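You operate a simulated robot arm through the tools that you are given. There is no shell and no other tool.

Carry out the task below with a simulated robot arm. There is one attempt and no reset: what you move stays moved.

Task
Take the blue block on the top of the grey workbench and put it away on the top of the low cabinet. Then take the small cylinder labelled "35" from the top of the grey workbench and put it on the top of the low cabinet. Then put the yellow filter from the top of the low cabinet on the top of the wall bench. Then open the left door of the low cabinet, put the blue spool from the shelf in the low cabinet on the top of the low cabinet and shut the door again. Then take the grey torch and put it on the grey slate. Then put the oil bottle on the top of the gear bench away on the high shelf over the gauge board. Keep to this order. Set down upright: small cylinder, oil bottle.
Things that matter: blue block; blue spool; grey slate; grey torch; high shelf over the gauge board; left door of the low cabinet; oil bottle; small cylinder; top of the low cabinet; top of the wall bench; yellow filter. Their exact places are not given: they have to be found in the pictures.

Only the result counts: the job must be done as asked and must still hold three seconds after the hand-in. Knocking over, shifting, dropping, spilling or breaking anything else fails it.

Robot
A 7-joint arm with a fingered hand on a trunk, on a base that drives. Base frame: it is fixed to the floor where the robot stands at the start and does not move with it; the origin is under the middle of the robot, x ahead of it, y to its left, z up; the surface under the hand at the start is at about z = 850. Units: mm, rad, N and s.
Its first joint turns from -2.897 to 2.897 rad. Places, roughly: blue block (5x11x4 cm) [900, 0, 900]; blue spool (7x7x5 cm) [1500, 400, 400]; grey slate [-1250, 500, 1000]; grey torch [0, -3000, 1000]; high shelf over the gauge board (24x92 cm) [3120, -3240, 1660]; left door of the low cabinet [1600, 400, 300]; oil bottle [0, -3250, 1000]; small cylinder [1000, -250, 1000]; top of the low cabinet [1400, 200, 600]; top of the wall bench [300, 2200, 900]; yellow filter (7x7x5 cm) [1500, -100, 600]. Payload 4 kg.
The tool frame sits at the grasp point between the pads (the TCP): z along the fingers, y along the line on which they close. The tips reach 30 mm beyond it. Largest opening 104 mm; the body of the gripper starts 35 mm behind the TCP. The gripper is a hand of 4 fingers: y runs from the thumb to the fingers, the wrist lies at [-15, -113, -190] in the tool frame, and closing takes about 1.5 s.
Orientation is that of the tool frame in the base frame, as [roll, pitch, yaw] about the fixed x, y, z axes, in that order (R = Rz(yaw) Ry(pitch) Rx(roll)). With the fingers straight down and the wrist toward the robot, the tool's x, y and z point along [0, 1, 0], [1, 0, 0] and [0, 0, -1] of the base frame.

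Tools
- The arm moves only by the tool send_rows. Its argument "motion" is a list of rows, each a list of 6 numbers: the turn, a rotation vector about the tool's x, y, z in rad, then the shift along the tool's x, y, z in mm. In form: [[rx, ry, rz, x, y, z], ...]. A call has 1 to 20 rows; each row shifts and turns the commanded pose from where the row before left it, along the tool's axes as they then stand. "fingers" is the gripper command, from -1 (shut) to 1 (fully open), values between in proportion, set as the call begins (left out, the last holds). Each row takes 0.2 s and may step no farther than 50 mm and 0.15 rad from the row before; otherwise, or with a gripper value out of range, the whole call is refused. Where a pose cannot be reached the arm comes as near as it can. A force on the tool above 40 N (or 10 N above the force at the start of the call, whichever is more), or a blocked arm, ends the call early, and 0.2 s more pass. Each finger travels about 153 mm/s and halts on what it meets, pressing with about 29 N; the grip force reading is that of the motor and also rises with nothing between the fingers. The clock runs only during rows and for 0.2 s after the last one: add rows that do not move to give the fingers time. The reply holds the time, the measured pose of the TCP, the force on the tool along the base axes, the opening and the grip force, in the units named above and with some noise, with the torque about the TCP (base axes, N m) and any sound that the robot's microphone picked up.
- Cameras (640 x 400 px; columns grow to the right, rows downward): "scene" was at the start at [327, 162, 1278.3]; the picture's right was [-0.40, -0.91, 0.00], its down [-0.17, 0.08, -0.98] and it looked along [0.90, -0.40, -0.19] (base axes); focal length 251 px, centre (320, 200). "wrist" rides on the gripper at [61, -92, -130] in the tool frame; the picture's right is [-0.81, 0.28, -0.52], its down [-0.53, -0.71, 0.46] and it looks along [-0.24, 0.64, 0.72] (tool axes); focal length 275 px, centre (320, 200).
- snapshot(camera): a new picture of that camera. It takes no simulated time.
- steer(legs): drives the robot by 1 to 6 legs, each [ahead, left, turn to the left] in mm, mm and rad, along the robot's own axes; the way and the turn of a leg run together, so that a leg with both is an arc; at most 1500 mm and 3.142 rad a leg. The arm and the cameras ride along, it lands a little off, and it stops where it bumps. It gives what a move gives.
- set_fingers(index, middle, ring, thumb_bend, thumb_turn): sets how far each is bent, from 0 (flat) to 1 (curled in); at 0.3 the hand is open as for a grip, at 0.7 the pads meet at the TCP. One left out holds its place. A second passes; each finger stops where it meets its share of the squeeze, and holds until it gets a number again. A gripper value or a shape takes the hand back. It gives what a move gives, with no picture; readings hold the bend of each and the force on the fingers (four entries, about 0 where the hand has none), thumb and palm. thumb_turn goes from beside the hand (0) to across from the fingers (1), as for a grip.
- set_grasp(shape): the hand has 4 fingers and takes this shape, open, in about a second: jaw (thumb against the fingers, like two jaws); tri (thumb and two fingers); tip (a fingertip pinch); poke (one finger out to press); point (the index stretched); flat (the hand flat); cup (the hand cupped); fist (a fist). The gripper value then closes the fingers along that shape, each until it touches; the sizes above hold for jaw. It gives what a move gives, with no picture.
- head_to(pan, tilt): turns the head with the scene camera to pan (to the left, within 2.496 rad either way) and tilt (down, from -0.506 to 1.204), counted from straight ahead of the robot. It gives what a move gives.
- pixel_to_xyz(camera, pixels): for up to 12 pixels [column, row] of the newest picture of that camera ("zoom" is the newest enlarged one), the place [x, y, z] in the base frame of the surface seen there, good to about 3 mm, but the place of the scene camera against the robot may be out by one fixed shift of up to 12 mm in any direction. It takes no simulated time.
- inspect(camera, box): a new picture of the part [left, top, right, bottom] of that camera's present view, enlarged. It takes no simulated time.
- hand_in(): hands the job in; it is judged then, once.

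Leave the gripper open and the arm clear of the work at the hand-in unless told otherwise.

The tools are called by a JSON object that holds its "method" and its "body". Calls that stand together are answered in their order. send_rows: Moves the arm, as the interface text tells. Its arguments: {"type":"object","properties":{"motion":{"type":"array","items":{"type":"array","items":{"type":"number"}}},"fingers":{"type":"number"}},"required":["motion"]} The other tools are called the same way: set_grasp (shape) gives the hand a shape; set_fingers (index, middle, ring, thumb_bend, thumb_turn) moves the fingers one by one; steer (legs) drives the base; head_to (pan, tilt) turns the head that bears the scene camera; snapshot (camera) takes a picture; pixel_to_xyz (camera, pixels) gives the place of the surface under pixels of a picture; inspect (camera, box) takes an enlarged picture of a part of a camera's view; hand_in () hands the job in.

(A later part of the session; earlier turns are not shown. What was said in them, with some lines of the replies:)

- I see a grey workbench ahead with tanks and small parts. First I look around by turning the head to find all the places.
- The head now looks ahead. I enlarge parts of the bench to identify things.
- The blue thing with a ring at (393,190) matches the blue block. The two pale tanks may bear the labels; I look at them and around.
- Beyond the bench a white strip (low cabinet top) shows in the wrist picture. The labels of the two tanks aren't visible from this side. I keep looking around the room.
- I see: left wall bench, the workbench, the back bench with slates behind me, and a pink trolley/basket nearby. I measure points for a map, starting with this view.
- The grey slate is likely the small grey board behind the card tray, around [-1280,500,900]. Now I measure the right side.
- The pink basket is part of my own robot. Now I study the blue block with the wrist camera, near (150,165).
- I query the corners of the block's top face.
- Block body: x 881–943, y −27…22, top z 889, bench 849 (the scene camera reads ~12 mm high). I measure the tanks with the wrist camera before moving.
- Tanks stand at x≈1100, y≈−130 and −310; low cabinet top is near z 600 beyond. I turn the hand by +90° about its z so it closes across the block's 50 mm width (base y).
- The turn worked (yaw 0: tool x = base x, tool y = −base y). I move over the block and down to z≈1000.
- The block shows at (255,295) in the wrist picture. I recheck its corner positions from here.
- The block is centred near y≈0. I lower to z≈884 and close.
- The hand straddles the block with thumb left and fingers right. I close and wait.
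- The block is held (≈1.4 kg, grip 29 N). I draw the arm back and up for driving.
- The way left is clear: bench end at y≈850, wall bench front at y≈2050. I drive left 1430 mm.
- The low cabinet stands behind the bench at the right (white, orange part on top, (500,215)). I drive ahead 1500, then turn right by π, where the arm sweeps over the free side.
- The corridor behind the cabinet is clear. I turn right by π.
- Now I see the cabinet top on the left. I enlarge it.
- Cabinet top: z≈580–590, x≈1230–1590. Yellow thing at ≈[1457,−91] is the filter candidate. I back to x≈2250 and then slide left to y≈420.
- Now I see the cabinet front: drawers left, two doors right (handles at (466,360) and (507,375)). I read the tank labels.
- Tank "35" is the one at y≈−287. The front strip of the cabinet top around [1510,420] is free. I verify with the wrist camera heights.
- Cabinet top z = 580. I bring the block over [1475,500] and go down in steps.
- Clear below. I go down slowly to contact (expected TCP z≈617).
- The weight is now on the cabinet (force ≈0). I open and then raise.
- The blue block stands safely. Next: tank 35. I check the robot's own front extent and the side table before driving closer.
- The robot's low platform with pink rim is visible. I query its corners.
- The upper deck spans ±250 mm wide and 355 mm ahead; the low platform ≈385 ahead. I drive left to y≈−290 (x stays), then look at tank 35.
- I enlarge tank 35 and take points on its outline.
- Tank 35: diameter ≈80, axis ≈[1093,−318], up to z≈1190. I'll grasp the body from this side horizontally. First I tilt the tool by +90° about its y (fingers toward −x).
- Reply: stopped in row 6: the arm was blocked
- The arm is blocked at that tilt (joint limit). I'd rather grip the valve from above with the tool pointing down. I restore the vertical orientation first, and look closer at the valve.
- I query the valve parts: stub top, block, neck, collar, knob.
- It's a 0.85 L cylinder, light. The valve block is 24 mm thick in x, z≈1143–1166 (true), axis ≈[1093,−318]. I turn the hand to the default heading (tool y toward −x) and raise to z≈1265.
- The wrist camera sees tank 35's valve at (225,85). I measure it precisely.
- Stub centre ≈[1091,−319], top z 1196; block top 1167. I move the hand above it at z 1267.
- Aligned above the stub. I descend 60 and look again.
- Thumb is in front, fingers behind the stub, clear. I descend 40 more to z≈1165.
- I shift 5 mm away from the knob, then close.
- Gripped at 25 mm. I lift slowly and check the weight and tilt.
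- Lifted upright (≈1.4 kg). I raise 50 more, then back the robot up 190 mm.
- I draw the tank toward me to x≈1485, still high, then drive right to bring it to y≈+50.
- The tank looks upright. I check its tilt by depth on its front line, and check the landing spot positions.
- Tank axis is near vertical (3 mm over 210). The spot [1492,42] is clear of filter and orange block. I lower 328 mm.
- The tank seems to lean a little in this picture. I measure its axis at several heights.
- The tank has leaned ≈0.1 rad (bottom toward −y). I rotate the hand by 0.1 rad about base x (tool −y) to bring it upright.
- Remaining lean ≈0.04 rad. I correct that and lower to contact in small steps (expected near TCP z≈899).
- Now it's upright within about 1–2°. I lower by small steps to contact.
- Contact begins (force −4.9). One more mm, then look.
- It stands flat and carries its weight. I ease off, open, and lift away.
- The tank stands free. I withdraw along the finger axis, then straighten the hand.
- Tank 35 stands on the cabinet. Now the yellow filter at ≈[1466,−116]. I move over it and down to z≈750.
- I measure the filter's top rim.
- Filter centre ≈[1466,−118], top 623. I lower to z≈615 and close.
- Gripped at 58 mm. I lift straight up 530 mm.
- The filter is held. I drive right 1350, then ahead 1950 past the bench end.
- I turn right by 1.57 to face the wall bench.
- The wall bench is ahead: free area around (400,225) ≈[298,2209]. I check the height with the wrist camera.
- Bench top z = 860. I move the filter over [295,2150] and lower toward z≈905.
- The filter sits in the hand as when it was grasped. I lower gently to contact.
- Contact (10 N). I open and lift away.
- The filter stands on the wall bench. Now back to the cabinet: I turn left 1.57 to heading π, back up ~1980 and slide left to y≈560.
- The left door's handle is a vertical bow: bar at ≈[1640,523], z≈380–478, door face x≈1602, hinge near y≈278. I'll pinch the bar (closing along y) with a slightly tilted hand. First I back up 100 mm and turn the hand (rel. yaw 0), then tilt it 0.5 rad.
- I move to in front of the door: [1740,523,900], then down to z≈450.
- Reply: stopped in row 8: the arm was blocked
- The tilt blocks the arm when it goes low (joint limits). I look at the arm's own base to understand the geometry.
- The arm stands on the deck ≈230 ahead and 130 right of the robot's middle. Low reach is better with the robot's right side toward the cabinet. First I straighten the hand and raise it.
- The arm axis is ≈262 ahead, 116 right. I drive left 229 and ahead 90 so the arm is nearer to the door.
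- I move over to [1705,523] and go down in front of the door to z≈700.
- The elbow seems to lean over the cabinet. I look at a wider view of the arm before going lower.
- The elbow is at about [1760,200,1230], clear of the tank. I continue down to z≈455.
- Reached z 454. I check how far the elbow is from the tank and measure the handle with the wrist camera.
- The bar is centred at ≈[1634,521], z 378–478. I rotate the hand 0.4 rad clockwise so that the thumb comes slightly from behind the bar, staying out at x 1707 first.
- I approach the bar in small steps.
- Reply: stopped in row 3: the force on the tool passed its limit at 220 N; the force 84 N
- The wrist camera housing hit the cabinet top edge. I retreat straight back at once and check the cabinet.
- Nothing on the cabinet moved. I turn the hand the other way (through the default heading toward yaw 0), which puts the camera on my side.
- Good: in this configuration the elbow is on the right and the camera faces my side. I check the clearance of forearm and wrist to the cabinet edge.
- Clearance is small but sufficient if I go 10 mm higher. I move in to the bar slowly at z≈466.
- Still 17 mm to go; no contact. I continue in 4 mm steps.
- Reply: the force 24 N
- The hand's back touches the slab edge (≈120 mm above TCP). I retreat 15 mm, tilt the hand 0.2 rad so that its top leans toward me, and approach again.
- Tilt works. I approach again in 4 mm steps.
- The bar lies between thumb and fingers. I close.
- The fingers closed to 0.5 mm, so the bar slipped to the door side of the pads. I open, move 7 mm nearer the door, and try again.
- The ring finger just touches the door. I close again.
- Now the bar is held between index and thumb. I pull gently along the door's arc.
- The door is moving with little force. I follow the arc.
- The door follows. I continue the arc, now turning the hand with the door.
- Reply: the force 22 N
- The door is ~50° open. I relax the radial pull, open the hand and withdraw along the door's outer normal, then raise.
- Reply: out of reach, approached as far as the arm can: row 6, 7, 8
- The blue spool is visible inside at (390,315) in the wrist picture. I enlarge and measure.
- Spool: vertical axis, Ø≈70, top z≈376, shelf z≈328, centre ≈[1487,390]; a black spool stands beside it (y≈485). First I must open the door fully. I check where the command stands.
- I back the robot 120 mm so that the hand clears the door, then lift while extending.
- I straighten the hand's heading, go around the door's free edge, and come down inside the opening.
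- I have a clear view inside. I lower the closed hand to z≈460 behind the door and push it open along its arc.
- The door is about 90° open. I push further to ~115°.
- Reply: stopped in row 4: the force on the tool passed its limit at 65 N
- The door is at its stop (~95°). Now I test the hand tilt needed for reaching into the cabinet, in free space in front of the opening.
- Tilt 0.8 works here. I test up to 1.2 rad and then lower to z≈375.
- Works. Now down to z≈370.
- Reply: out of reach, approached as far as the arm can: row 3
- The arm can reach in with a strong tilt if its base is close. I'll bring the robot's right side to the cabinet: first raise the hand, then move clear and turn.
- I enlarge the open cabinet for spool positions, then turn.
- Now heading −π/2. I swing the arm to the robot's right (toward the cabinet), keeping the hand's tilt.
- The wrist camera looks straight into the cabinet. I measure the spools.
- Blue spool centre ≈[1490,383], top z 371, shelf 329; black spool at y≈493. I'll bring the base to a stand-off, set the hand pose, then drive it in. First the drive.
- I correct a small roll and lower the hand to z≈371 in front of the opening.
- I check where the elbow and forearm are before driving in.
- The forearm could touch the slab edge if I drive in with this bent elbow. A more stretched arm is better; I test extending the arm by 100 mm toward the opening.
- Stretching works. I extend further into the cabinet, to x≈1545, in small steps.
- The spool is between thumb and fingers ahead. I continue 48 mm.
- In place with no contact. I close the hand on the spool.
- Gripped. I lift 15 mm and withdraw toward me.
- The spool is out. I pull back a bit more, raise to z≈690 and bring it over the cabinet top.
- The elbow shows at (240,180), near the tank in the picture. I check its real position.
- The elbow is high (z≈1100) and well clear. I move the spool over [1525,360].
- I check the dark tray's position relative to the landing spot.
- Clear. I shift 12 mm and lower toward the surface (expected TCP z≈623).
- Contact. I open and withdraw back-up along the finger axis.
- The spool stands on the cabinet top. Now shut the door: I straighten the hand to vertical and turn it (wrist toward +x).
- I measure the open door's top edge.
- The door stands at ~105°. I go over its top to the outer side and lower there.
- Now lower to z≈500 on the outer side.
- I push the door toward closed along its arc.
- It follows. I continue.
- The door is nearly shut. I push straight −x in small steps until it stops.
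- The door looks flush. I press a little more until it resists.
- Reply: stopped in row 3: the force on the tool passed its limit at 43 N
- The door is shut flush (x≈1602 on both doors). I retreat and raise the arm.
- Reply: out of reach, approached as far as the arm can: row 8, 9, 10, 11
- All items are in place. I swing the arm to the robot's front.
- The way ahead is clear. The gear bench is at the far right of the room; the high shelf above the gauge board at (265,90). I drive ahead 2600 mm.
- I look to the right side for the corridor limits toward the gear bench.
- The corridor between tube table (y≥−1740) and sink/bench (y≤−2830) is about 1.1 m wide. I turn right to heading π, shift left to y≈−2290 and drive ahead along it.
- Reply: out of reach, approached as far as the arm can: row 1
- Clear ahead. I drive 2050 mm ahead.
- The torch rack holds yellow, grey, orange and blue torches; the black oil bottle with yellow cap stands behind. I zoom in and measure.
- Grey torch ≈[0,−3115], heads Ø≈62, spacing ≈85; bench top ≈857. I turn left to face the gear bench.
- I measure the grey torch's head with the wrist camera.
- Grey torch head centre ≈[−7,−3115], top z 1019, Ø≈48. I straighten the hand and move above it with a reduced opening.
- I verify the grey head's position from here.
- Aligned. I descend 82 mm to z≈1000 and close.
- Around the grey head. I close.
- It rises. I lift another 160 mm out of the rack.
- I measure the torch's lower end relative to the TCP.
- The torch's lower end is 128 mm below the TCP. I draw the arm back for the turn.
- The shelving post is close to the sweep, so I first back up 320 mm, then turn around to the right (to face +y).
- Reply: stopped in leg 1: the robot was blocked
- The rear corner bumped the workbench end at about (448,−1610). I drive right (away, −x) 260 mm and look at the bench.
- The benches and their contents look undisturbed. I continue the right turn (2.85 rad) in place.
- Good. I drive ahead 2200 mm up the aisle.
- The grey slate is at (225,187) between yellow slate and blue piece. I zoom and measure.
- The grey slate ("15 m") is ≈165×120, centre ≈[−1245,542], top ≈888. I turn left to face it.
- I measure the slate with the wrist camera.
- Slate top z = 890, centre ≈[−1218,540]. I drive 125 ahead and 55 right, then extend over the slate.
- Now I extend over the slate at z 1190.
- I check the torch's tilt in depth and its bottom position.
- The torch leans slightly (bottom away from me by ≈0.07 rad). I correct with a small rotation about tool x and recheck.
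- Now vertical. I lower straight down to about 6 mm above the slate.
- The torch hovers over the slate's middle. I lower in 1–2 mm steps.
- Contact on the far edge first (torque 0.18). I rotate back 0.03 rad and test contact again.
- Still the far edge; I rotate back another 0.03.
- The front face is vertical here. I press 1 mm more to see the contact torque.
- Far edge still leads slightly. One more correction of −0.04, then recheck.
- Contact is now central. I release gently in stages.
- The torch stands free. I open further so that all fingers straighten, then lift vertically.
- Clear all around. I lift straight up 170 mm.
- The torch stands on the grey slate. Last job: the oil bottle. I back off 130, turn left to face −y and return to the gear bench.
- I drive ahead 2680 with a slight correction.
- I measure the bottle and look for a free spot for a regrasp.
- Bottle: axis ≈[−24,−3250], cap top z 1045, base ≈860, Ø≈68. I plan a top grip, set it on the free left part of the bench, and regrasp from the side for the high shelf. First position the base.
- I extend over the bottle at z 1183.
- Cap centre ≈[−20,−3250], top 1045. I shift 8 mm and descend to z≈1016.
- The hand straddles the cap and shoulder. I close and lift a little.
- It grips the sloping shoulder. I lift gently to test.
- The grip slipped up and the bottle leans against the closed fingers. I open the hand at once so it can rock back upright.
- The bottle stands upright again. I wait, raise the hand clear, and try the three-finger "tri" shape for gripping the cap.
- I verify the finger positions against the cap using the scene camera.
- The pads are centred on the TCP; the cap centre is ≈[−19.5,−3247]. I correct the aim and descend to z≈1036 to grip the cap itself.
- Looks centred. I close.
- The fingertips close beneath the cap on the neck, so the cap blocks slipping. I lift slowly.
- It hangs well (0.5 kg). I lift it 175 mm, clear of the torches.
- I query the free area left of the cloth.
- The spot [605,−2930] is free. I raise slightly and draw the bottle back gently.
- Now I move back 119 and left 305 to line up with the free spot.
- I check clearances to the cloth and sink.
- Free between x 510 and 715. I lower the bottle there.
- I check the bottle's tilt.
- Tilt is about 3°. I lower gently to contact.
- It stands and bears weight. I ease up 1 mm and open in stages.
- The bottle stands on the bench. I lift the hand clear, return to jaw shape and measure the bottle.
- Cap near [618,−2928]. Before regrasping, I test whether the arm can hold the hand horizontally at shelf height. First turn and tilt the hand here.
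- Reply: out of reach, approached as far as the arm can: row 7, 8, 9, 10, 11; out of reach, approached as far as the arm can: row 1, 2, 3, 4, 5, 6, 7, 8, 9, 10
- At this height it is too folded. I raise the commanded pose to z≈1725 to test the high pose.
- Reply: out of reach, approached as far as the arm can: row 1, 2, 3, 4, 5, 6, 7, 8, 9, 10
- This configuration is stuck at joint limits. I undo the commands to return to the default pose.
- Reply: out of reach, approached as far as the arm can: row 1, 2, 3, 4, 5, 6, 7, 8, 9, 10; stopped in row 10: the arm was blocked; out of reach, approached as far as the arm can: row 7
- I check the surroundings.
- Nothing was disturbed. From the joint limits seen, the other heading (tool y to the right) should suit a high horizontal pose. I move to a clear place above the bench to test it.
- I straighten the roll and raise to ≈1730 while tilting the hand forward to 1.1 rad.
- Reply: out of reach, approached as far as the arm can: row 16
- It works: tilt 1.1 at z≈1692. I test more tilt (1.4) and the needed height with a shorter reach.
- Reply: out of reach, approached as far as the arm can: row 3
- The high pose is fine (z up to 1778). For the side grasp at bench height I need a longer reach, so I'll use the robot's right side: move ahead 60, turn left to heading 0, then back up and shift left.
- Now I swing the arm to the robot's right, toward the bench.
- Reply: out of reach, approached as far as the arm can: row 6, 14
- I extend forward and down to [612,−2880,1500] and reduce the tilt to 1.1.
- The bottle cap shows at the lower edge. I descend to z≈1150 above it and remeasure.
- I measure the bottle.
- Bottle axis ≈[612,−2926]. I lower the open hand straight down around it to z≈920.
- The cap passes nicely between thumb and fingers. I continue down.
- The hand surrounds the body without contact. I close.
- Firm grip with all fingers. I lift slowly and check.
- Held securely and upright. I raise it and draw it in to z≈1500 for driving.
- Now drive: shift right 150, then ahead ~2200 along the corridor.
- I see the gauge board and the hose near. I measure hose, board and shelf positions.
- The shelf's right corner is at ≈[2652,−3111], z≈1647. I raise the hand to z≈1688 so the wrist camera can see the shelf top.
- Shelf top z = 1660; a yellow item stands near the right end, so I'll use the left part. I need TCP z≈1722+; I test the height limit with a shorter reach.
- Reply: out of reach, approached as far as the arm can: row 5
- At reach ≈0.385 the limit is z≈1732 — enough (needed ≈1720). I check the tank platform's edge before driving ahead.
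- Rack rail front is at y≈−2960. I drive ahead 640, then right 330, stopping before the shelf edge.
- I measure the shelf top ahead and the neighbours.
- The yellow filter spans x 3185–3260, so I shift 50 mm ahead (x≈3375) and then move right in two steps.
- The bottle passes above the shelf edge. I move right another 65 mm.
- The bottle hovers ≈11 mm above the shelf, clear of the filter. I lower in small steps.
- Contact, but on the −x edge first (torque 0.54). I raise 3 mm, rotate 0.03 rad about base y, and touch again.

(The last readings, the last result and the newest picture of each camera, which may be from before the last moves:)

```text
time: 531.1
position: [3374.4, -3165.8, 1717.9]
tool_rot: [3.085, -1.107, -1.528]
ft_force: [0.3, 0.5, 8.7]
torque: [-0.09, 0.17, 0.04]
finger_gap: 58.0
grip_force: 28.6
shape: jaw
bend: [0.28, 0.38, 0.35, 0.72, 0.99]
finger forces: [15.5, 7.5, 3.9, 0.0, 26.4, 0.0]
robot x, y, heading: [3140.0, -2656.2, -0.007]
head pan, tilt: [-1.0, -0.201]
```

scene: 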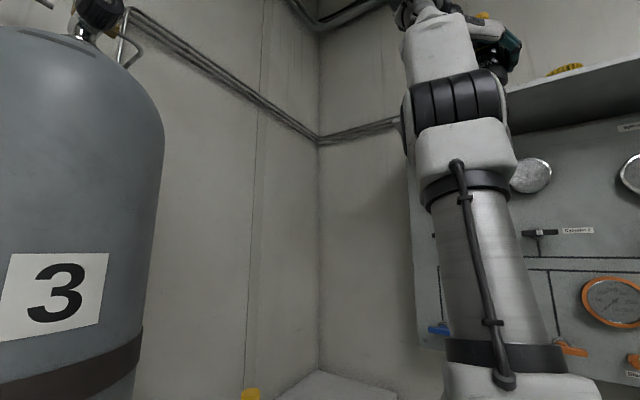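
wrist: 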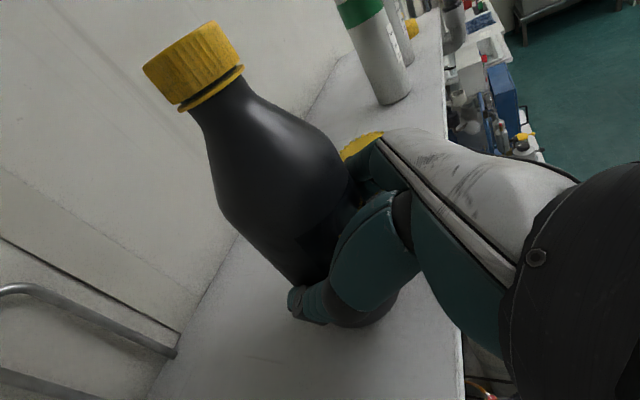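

Contact is now nearly central. I ease off slightly and open in stages.

{"method": "send_rows", "body": {"motion": [[0, 0, 0, 0.6, 0, -0.3], [0, 0, 0, 0, 0, 0]], "fingers": -1}}

{"method": "send_rows", "body": {"motion": [[0, 0, 0, 0, 0, 0], [0, 0, 0, 0, 0, 0], [0, 0, 0, 0, 0, 0]], "fingers": 0.35}}

{"method": "send_rows", "body": {"motion": [[0, 0, 0, 0, 0, 0], [0, 0, 0, 0, 0, 0], [0, 0, 0, 0, 0, 0], [0, 0, 0, 0, 0, 0]], "fingers": 1}}

{"method": "snapshot", "body": {"camera": "wrist"}}

```text
time: 531.7
position: [3374.7, -3165.5, 1719.2]
tool_rot: [3.09, -1.106, -1.533]
ft_force: [-0.1, 2.9, 5.1]
torque: [-0.06, 0.15, -0.01]
finger_gap: 58.0
grip_force: 28.3
shape: jaw
bend: [0.28, 0.38, 0.35, 0.72, 0.99]
finger forces: [15.6, 7.5, 4.0, 0.1, 25.9, 0.0]
robot x, y, heading: [3139.5, -2659.7, -0.014]
head pan, tilt: [-1.0, -0.201]
```

```text
time: 532.5
position: [3374.7, -3166.2, 1717.2]
tool_rot: [3.09, -1.104, -1.534]
ft_force: [-1.6, 0.2, -0.7]
torque: [0.03, 0.01, 0.01]
finger_gap: 70.6
grip_force: 0.0
shape: jaw
bend: [0.28, 0.37, 0.34, 0.6, 1.0]
finger forces: [0.0, 0.7, 0.4, 0.0, 0.0, 0.1]
robot x, y, heading: [3139.9, -2656.3, -0.008]
head pan, tilt: [-1.0, -0.201]
```

```text
time: 533.5
position: [3375.4, -3166.1, 1717.9]
tool_rot: [3.088, -1.107, -1.531]
ft_force: [0.1, -0.5, 0.2]
torque: [-0.03, 0.01, -0.01]
finger_gap: 103.9
grip_force: 0.1
shape: jaw
bend: [0.3, 0.3, 0.3, 0.3, 0.98]
finger forces: [0.0, 0.0, 0.0, 0.1, 0.0, 0.1]
robot x, y, heading: [3137.4, -2658.8, -0.01]
head pan, tilt: [-1.0, -0.201]
```

```text
taken
```

wrist: 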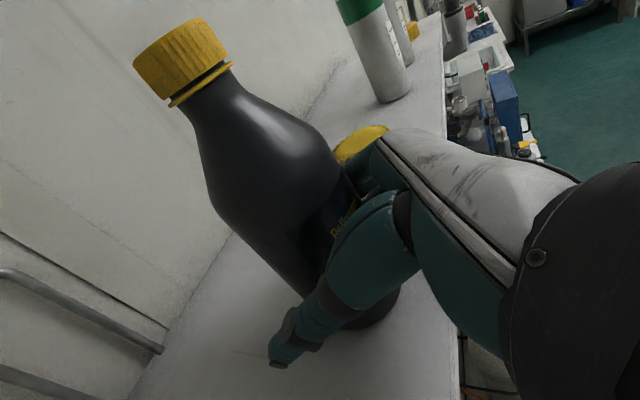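

The bottle stands free. I back away straight by driving left (+y) in two steps.

{"method": "steer", "body": {"legs": [[0, 80, 0]]}}

{"method": "snapshot", "body": {"camera": "wrist"}}

{"method": "steer", "body": {"legs": [[0, 250, 0]]}}

{"method": "snapshot", "body": {"camera": "wrist"}}

{"method": "head_to", "body": {"pan": -1.1, "tilt": -0.2}}

{"method": "snapshot", "body": {"camera": "scene"}}

```text
time: 534.5
position: [3375.8, -3086.5, 1717.5]
tool_rot: [3.087, -1.106, -1.531]
ft_force: [-0.1, 0.1, 0.2]
torque: [-0.02, 0.02, 0.0]
finger_gap: 103.7
grip_force: 0.1
shape: jaw
bend: [0.3, 0.3, 0.3, 0.3, 0.98]
finger forces: [0.1, 0.0, 0.1, 0.1, 0.0, 0.0]
robot x, y, heading: [3142.1, -2582.1, -0.008]
head pan, tilt: [-1.0, -0.201]
```

```text
taken
```

wrist: 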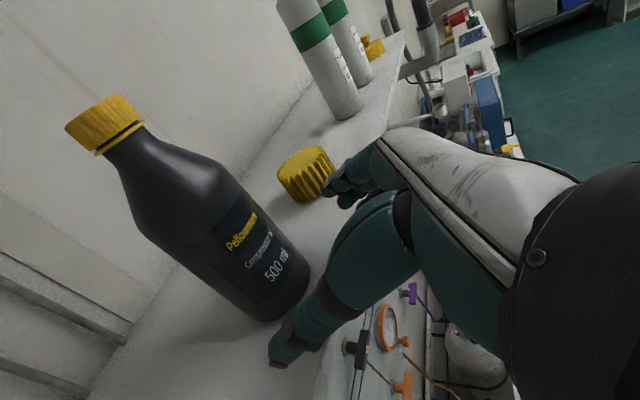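

```text
time: 536.3
position: [3378.6, -2836.9, 1718.0]
tool_rot: [3.088, -1.104, -1.531]
ft_force: [-0.6, 0.7, -0.2]
torque: [0.0, 0.03, 0.02]
finger_gap: 103.6
grip_force: 0.0
shape: jaw
bend: [0.3, 0.3, 0.3, 0.3, 0.98]
finger forces: [0.1, 0.0, 0.1, 0.0, 0.1, 0.1]
robot x, y, heading: [3146.5, -2331.9, -0.002]
head pan, tilt: [-1.0, -0.201]
```

```text
taken
```

wrist: 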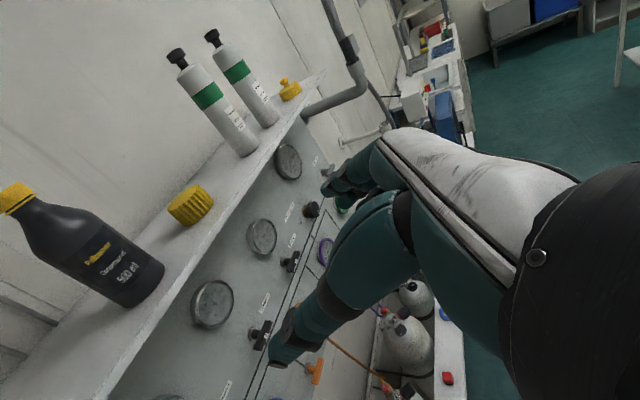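

```text
time: 537.0
position: [3377.5, -2836.3, 1718.4]
tool_rot: [3.088, -1.105, -1.531]
ft_force: [-0.5, -0.5, 0.3]
torque: [0.01, -0.03, 0.01]
finger_gap: 103.8
grip_force: 0.1
shape: jaw
bend: [0.3, 0.3, 0.3, 0.3, 0.98]
finger forces: [0.1, 0.0, 0.0, 0.0, 0.1, 0.0]
robot x, y, heading: [3141.9, -2330.6, -0.009]
head pan, tilt: [-1.1, -0.201]
```

```text
taken
```

scene: 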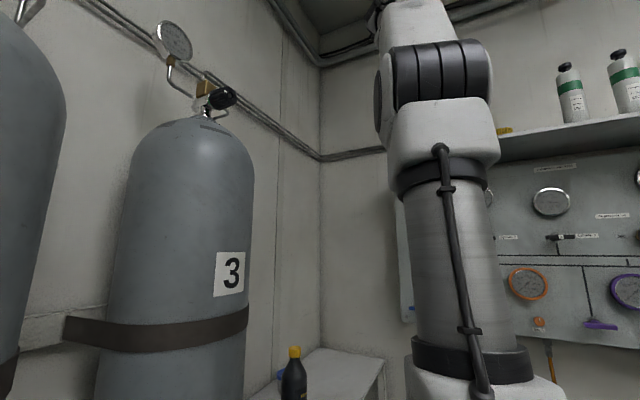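

The oil bottle stands upright on the high shelf. I take a last look back at the cabinet and the slate from here.

{"method": "head_to", "body": {"pan": 2.2, "tilt": 0.15}}

{"method": "snapshot", "body": {"camera": "scene"}}

{"method": "inspect", "body": {"camera": "scene", "box": [160, 120, 480, 320]}}

```text
time: 539.8
position: [3379.0, -2837.0, 1717.7]
tool_rot: [3.084, -1.107, -1.528]
ft_force: [0.4, 0.3, -0.1]
torque: [-0.02, -0.03, -0.06]
finger_gap: 103.7
grip_force: 0.1
shape: jaw
bend: [0.3, 0.3, 0.3, 0.3, 0.98]
finger forces: [0.1, 0.1, 0.1, 0.1, 0.0, 0.1]
robot x, y, heading: [3142.4, -2327.8, -0.009]
head pan, tilt: [2.201, 0.15]
```

```text
taken
```

scene: 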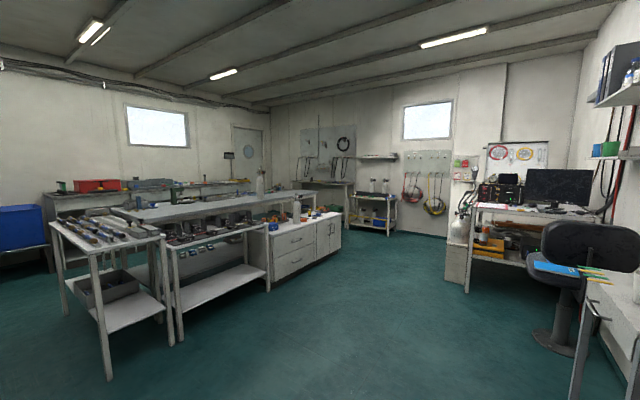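

```text
2.00 times, centred on (320, 220) of scene
```

zoom: 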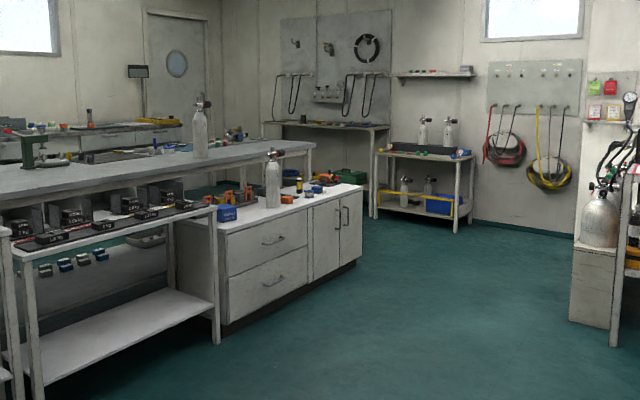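

From here the cabinet doors are shut, cylinder 35 is standing on the cabinet top, and the torch can be made out on the slate. The gripper is open and the arm is clear, so I hand the job in.

{"method": "hand_in", "body": {}}

```text
The job is handed in.
```

The job is handed in: all six steps were done in the order you gave. I don't have the judge's result.

| Item | Where it is now | How I left it |
|---|---|---|
| Blue block | Top of the low cabinet | Lying as it was picked up |
| Small cylinder "35" | Top of the low cabinet | Upright |
| Yellow filter | Top of the wall bench | Set down flat |
| Blue spool | Top of the low cabinet | Left door shut again, flush with the right one |
| Grey torch | Grey slate ("15 m") on the back bench | Standing on its tail |
| Oil bottle | High shelf over the gauge board, left part | Upright |

Four things happened on the way that could affect the result:
- **Cabinet edge:** the wrist camera hit the edge of the low cabinet top (220 N) while I was reaching for the door handle. Nothing on the cabinet appeared to move.
- **Workbench corner:** the rear of the robot bumped the end of the workbench during a turn with the torch. The benches and their contents looked undisturbed afterwards.
- **Oil bottle:** my first grip slipped and the bottle tilted, then rocked back upright. I gripped it again, set it down on a free part of the gear bench, and took it by its side for the high shelf.
- **Last look:** at the end I looked back across the room. The doors were shut, cylinder 35 was standing and the torch looked to be on the slate. The blue block, spool and filter were too far away to check again.
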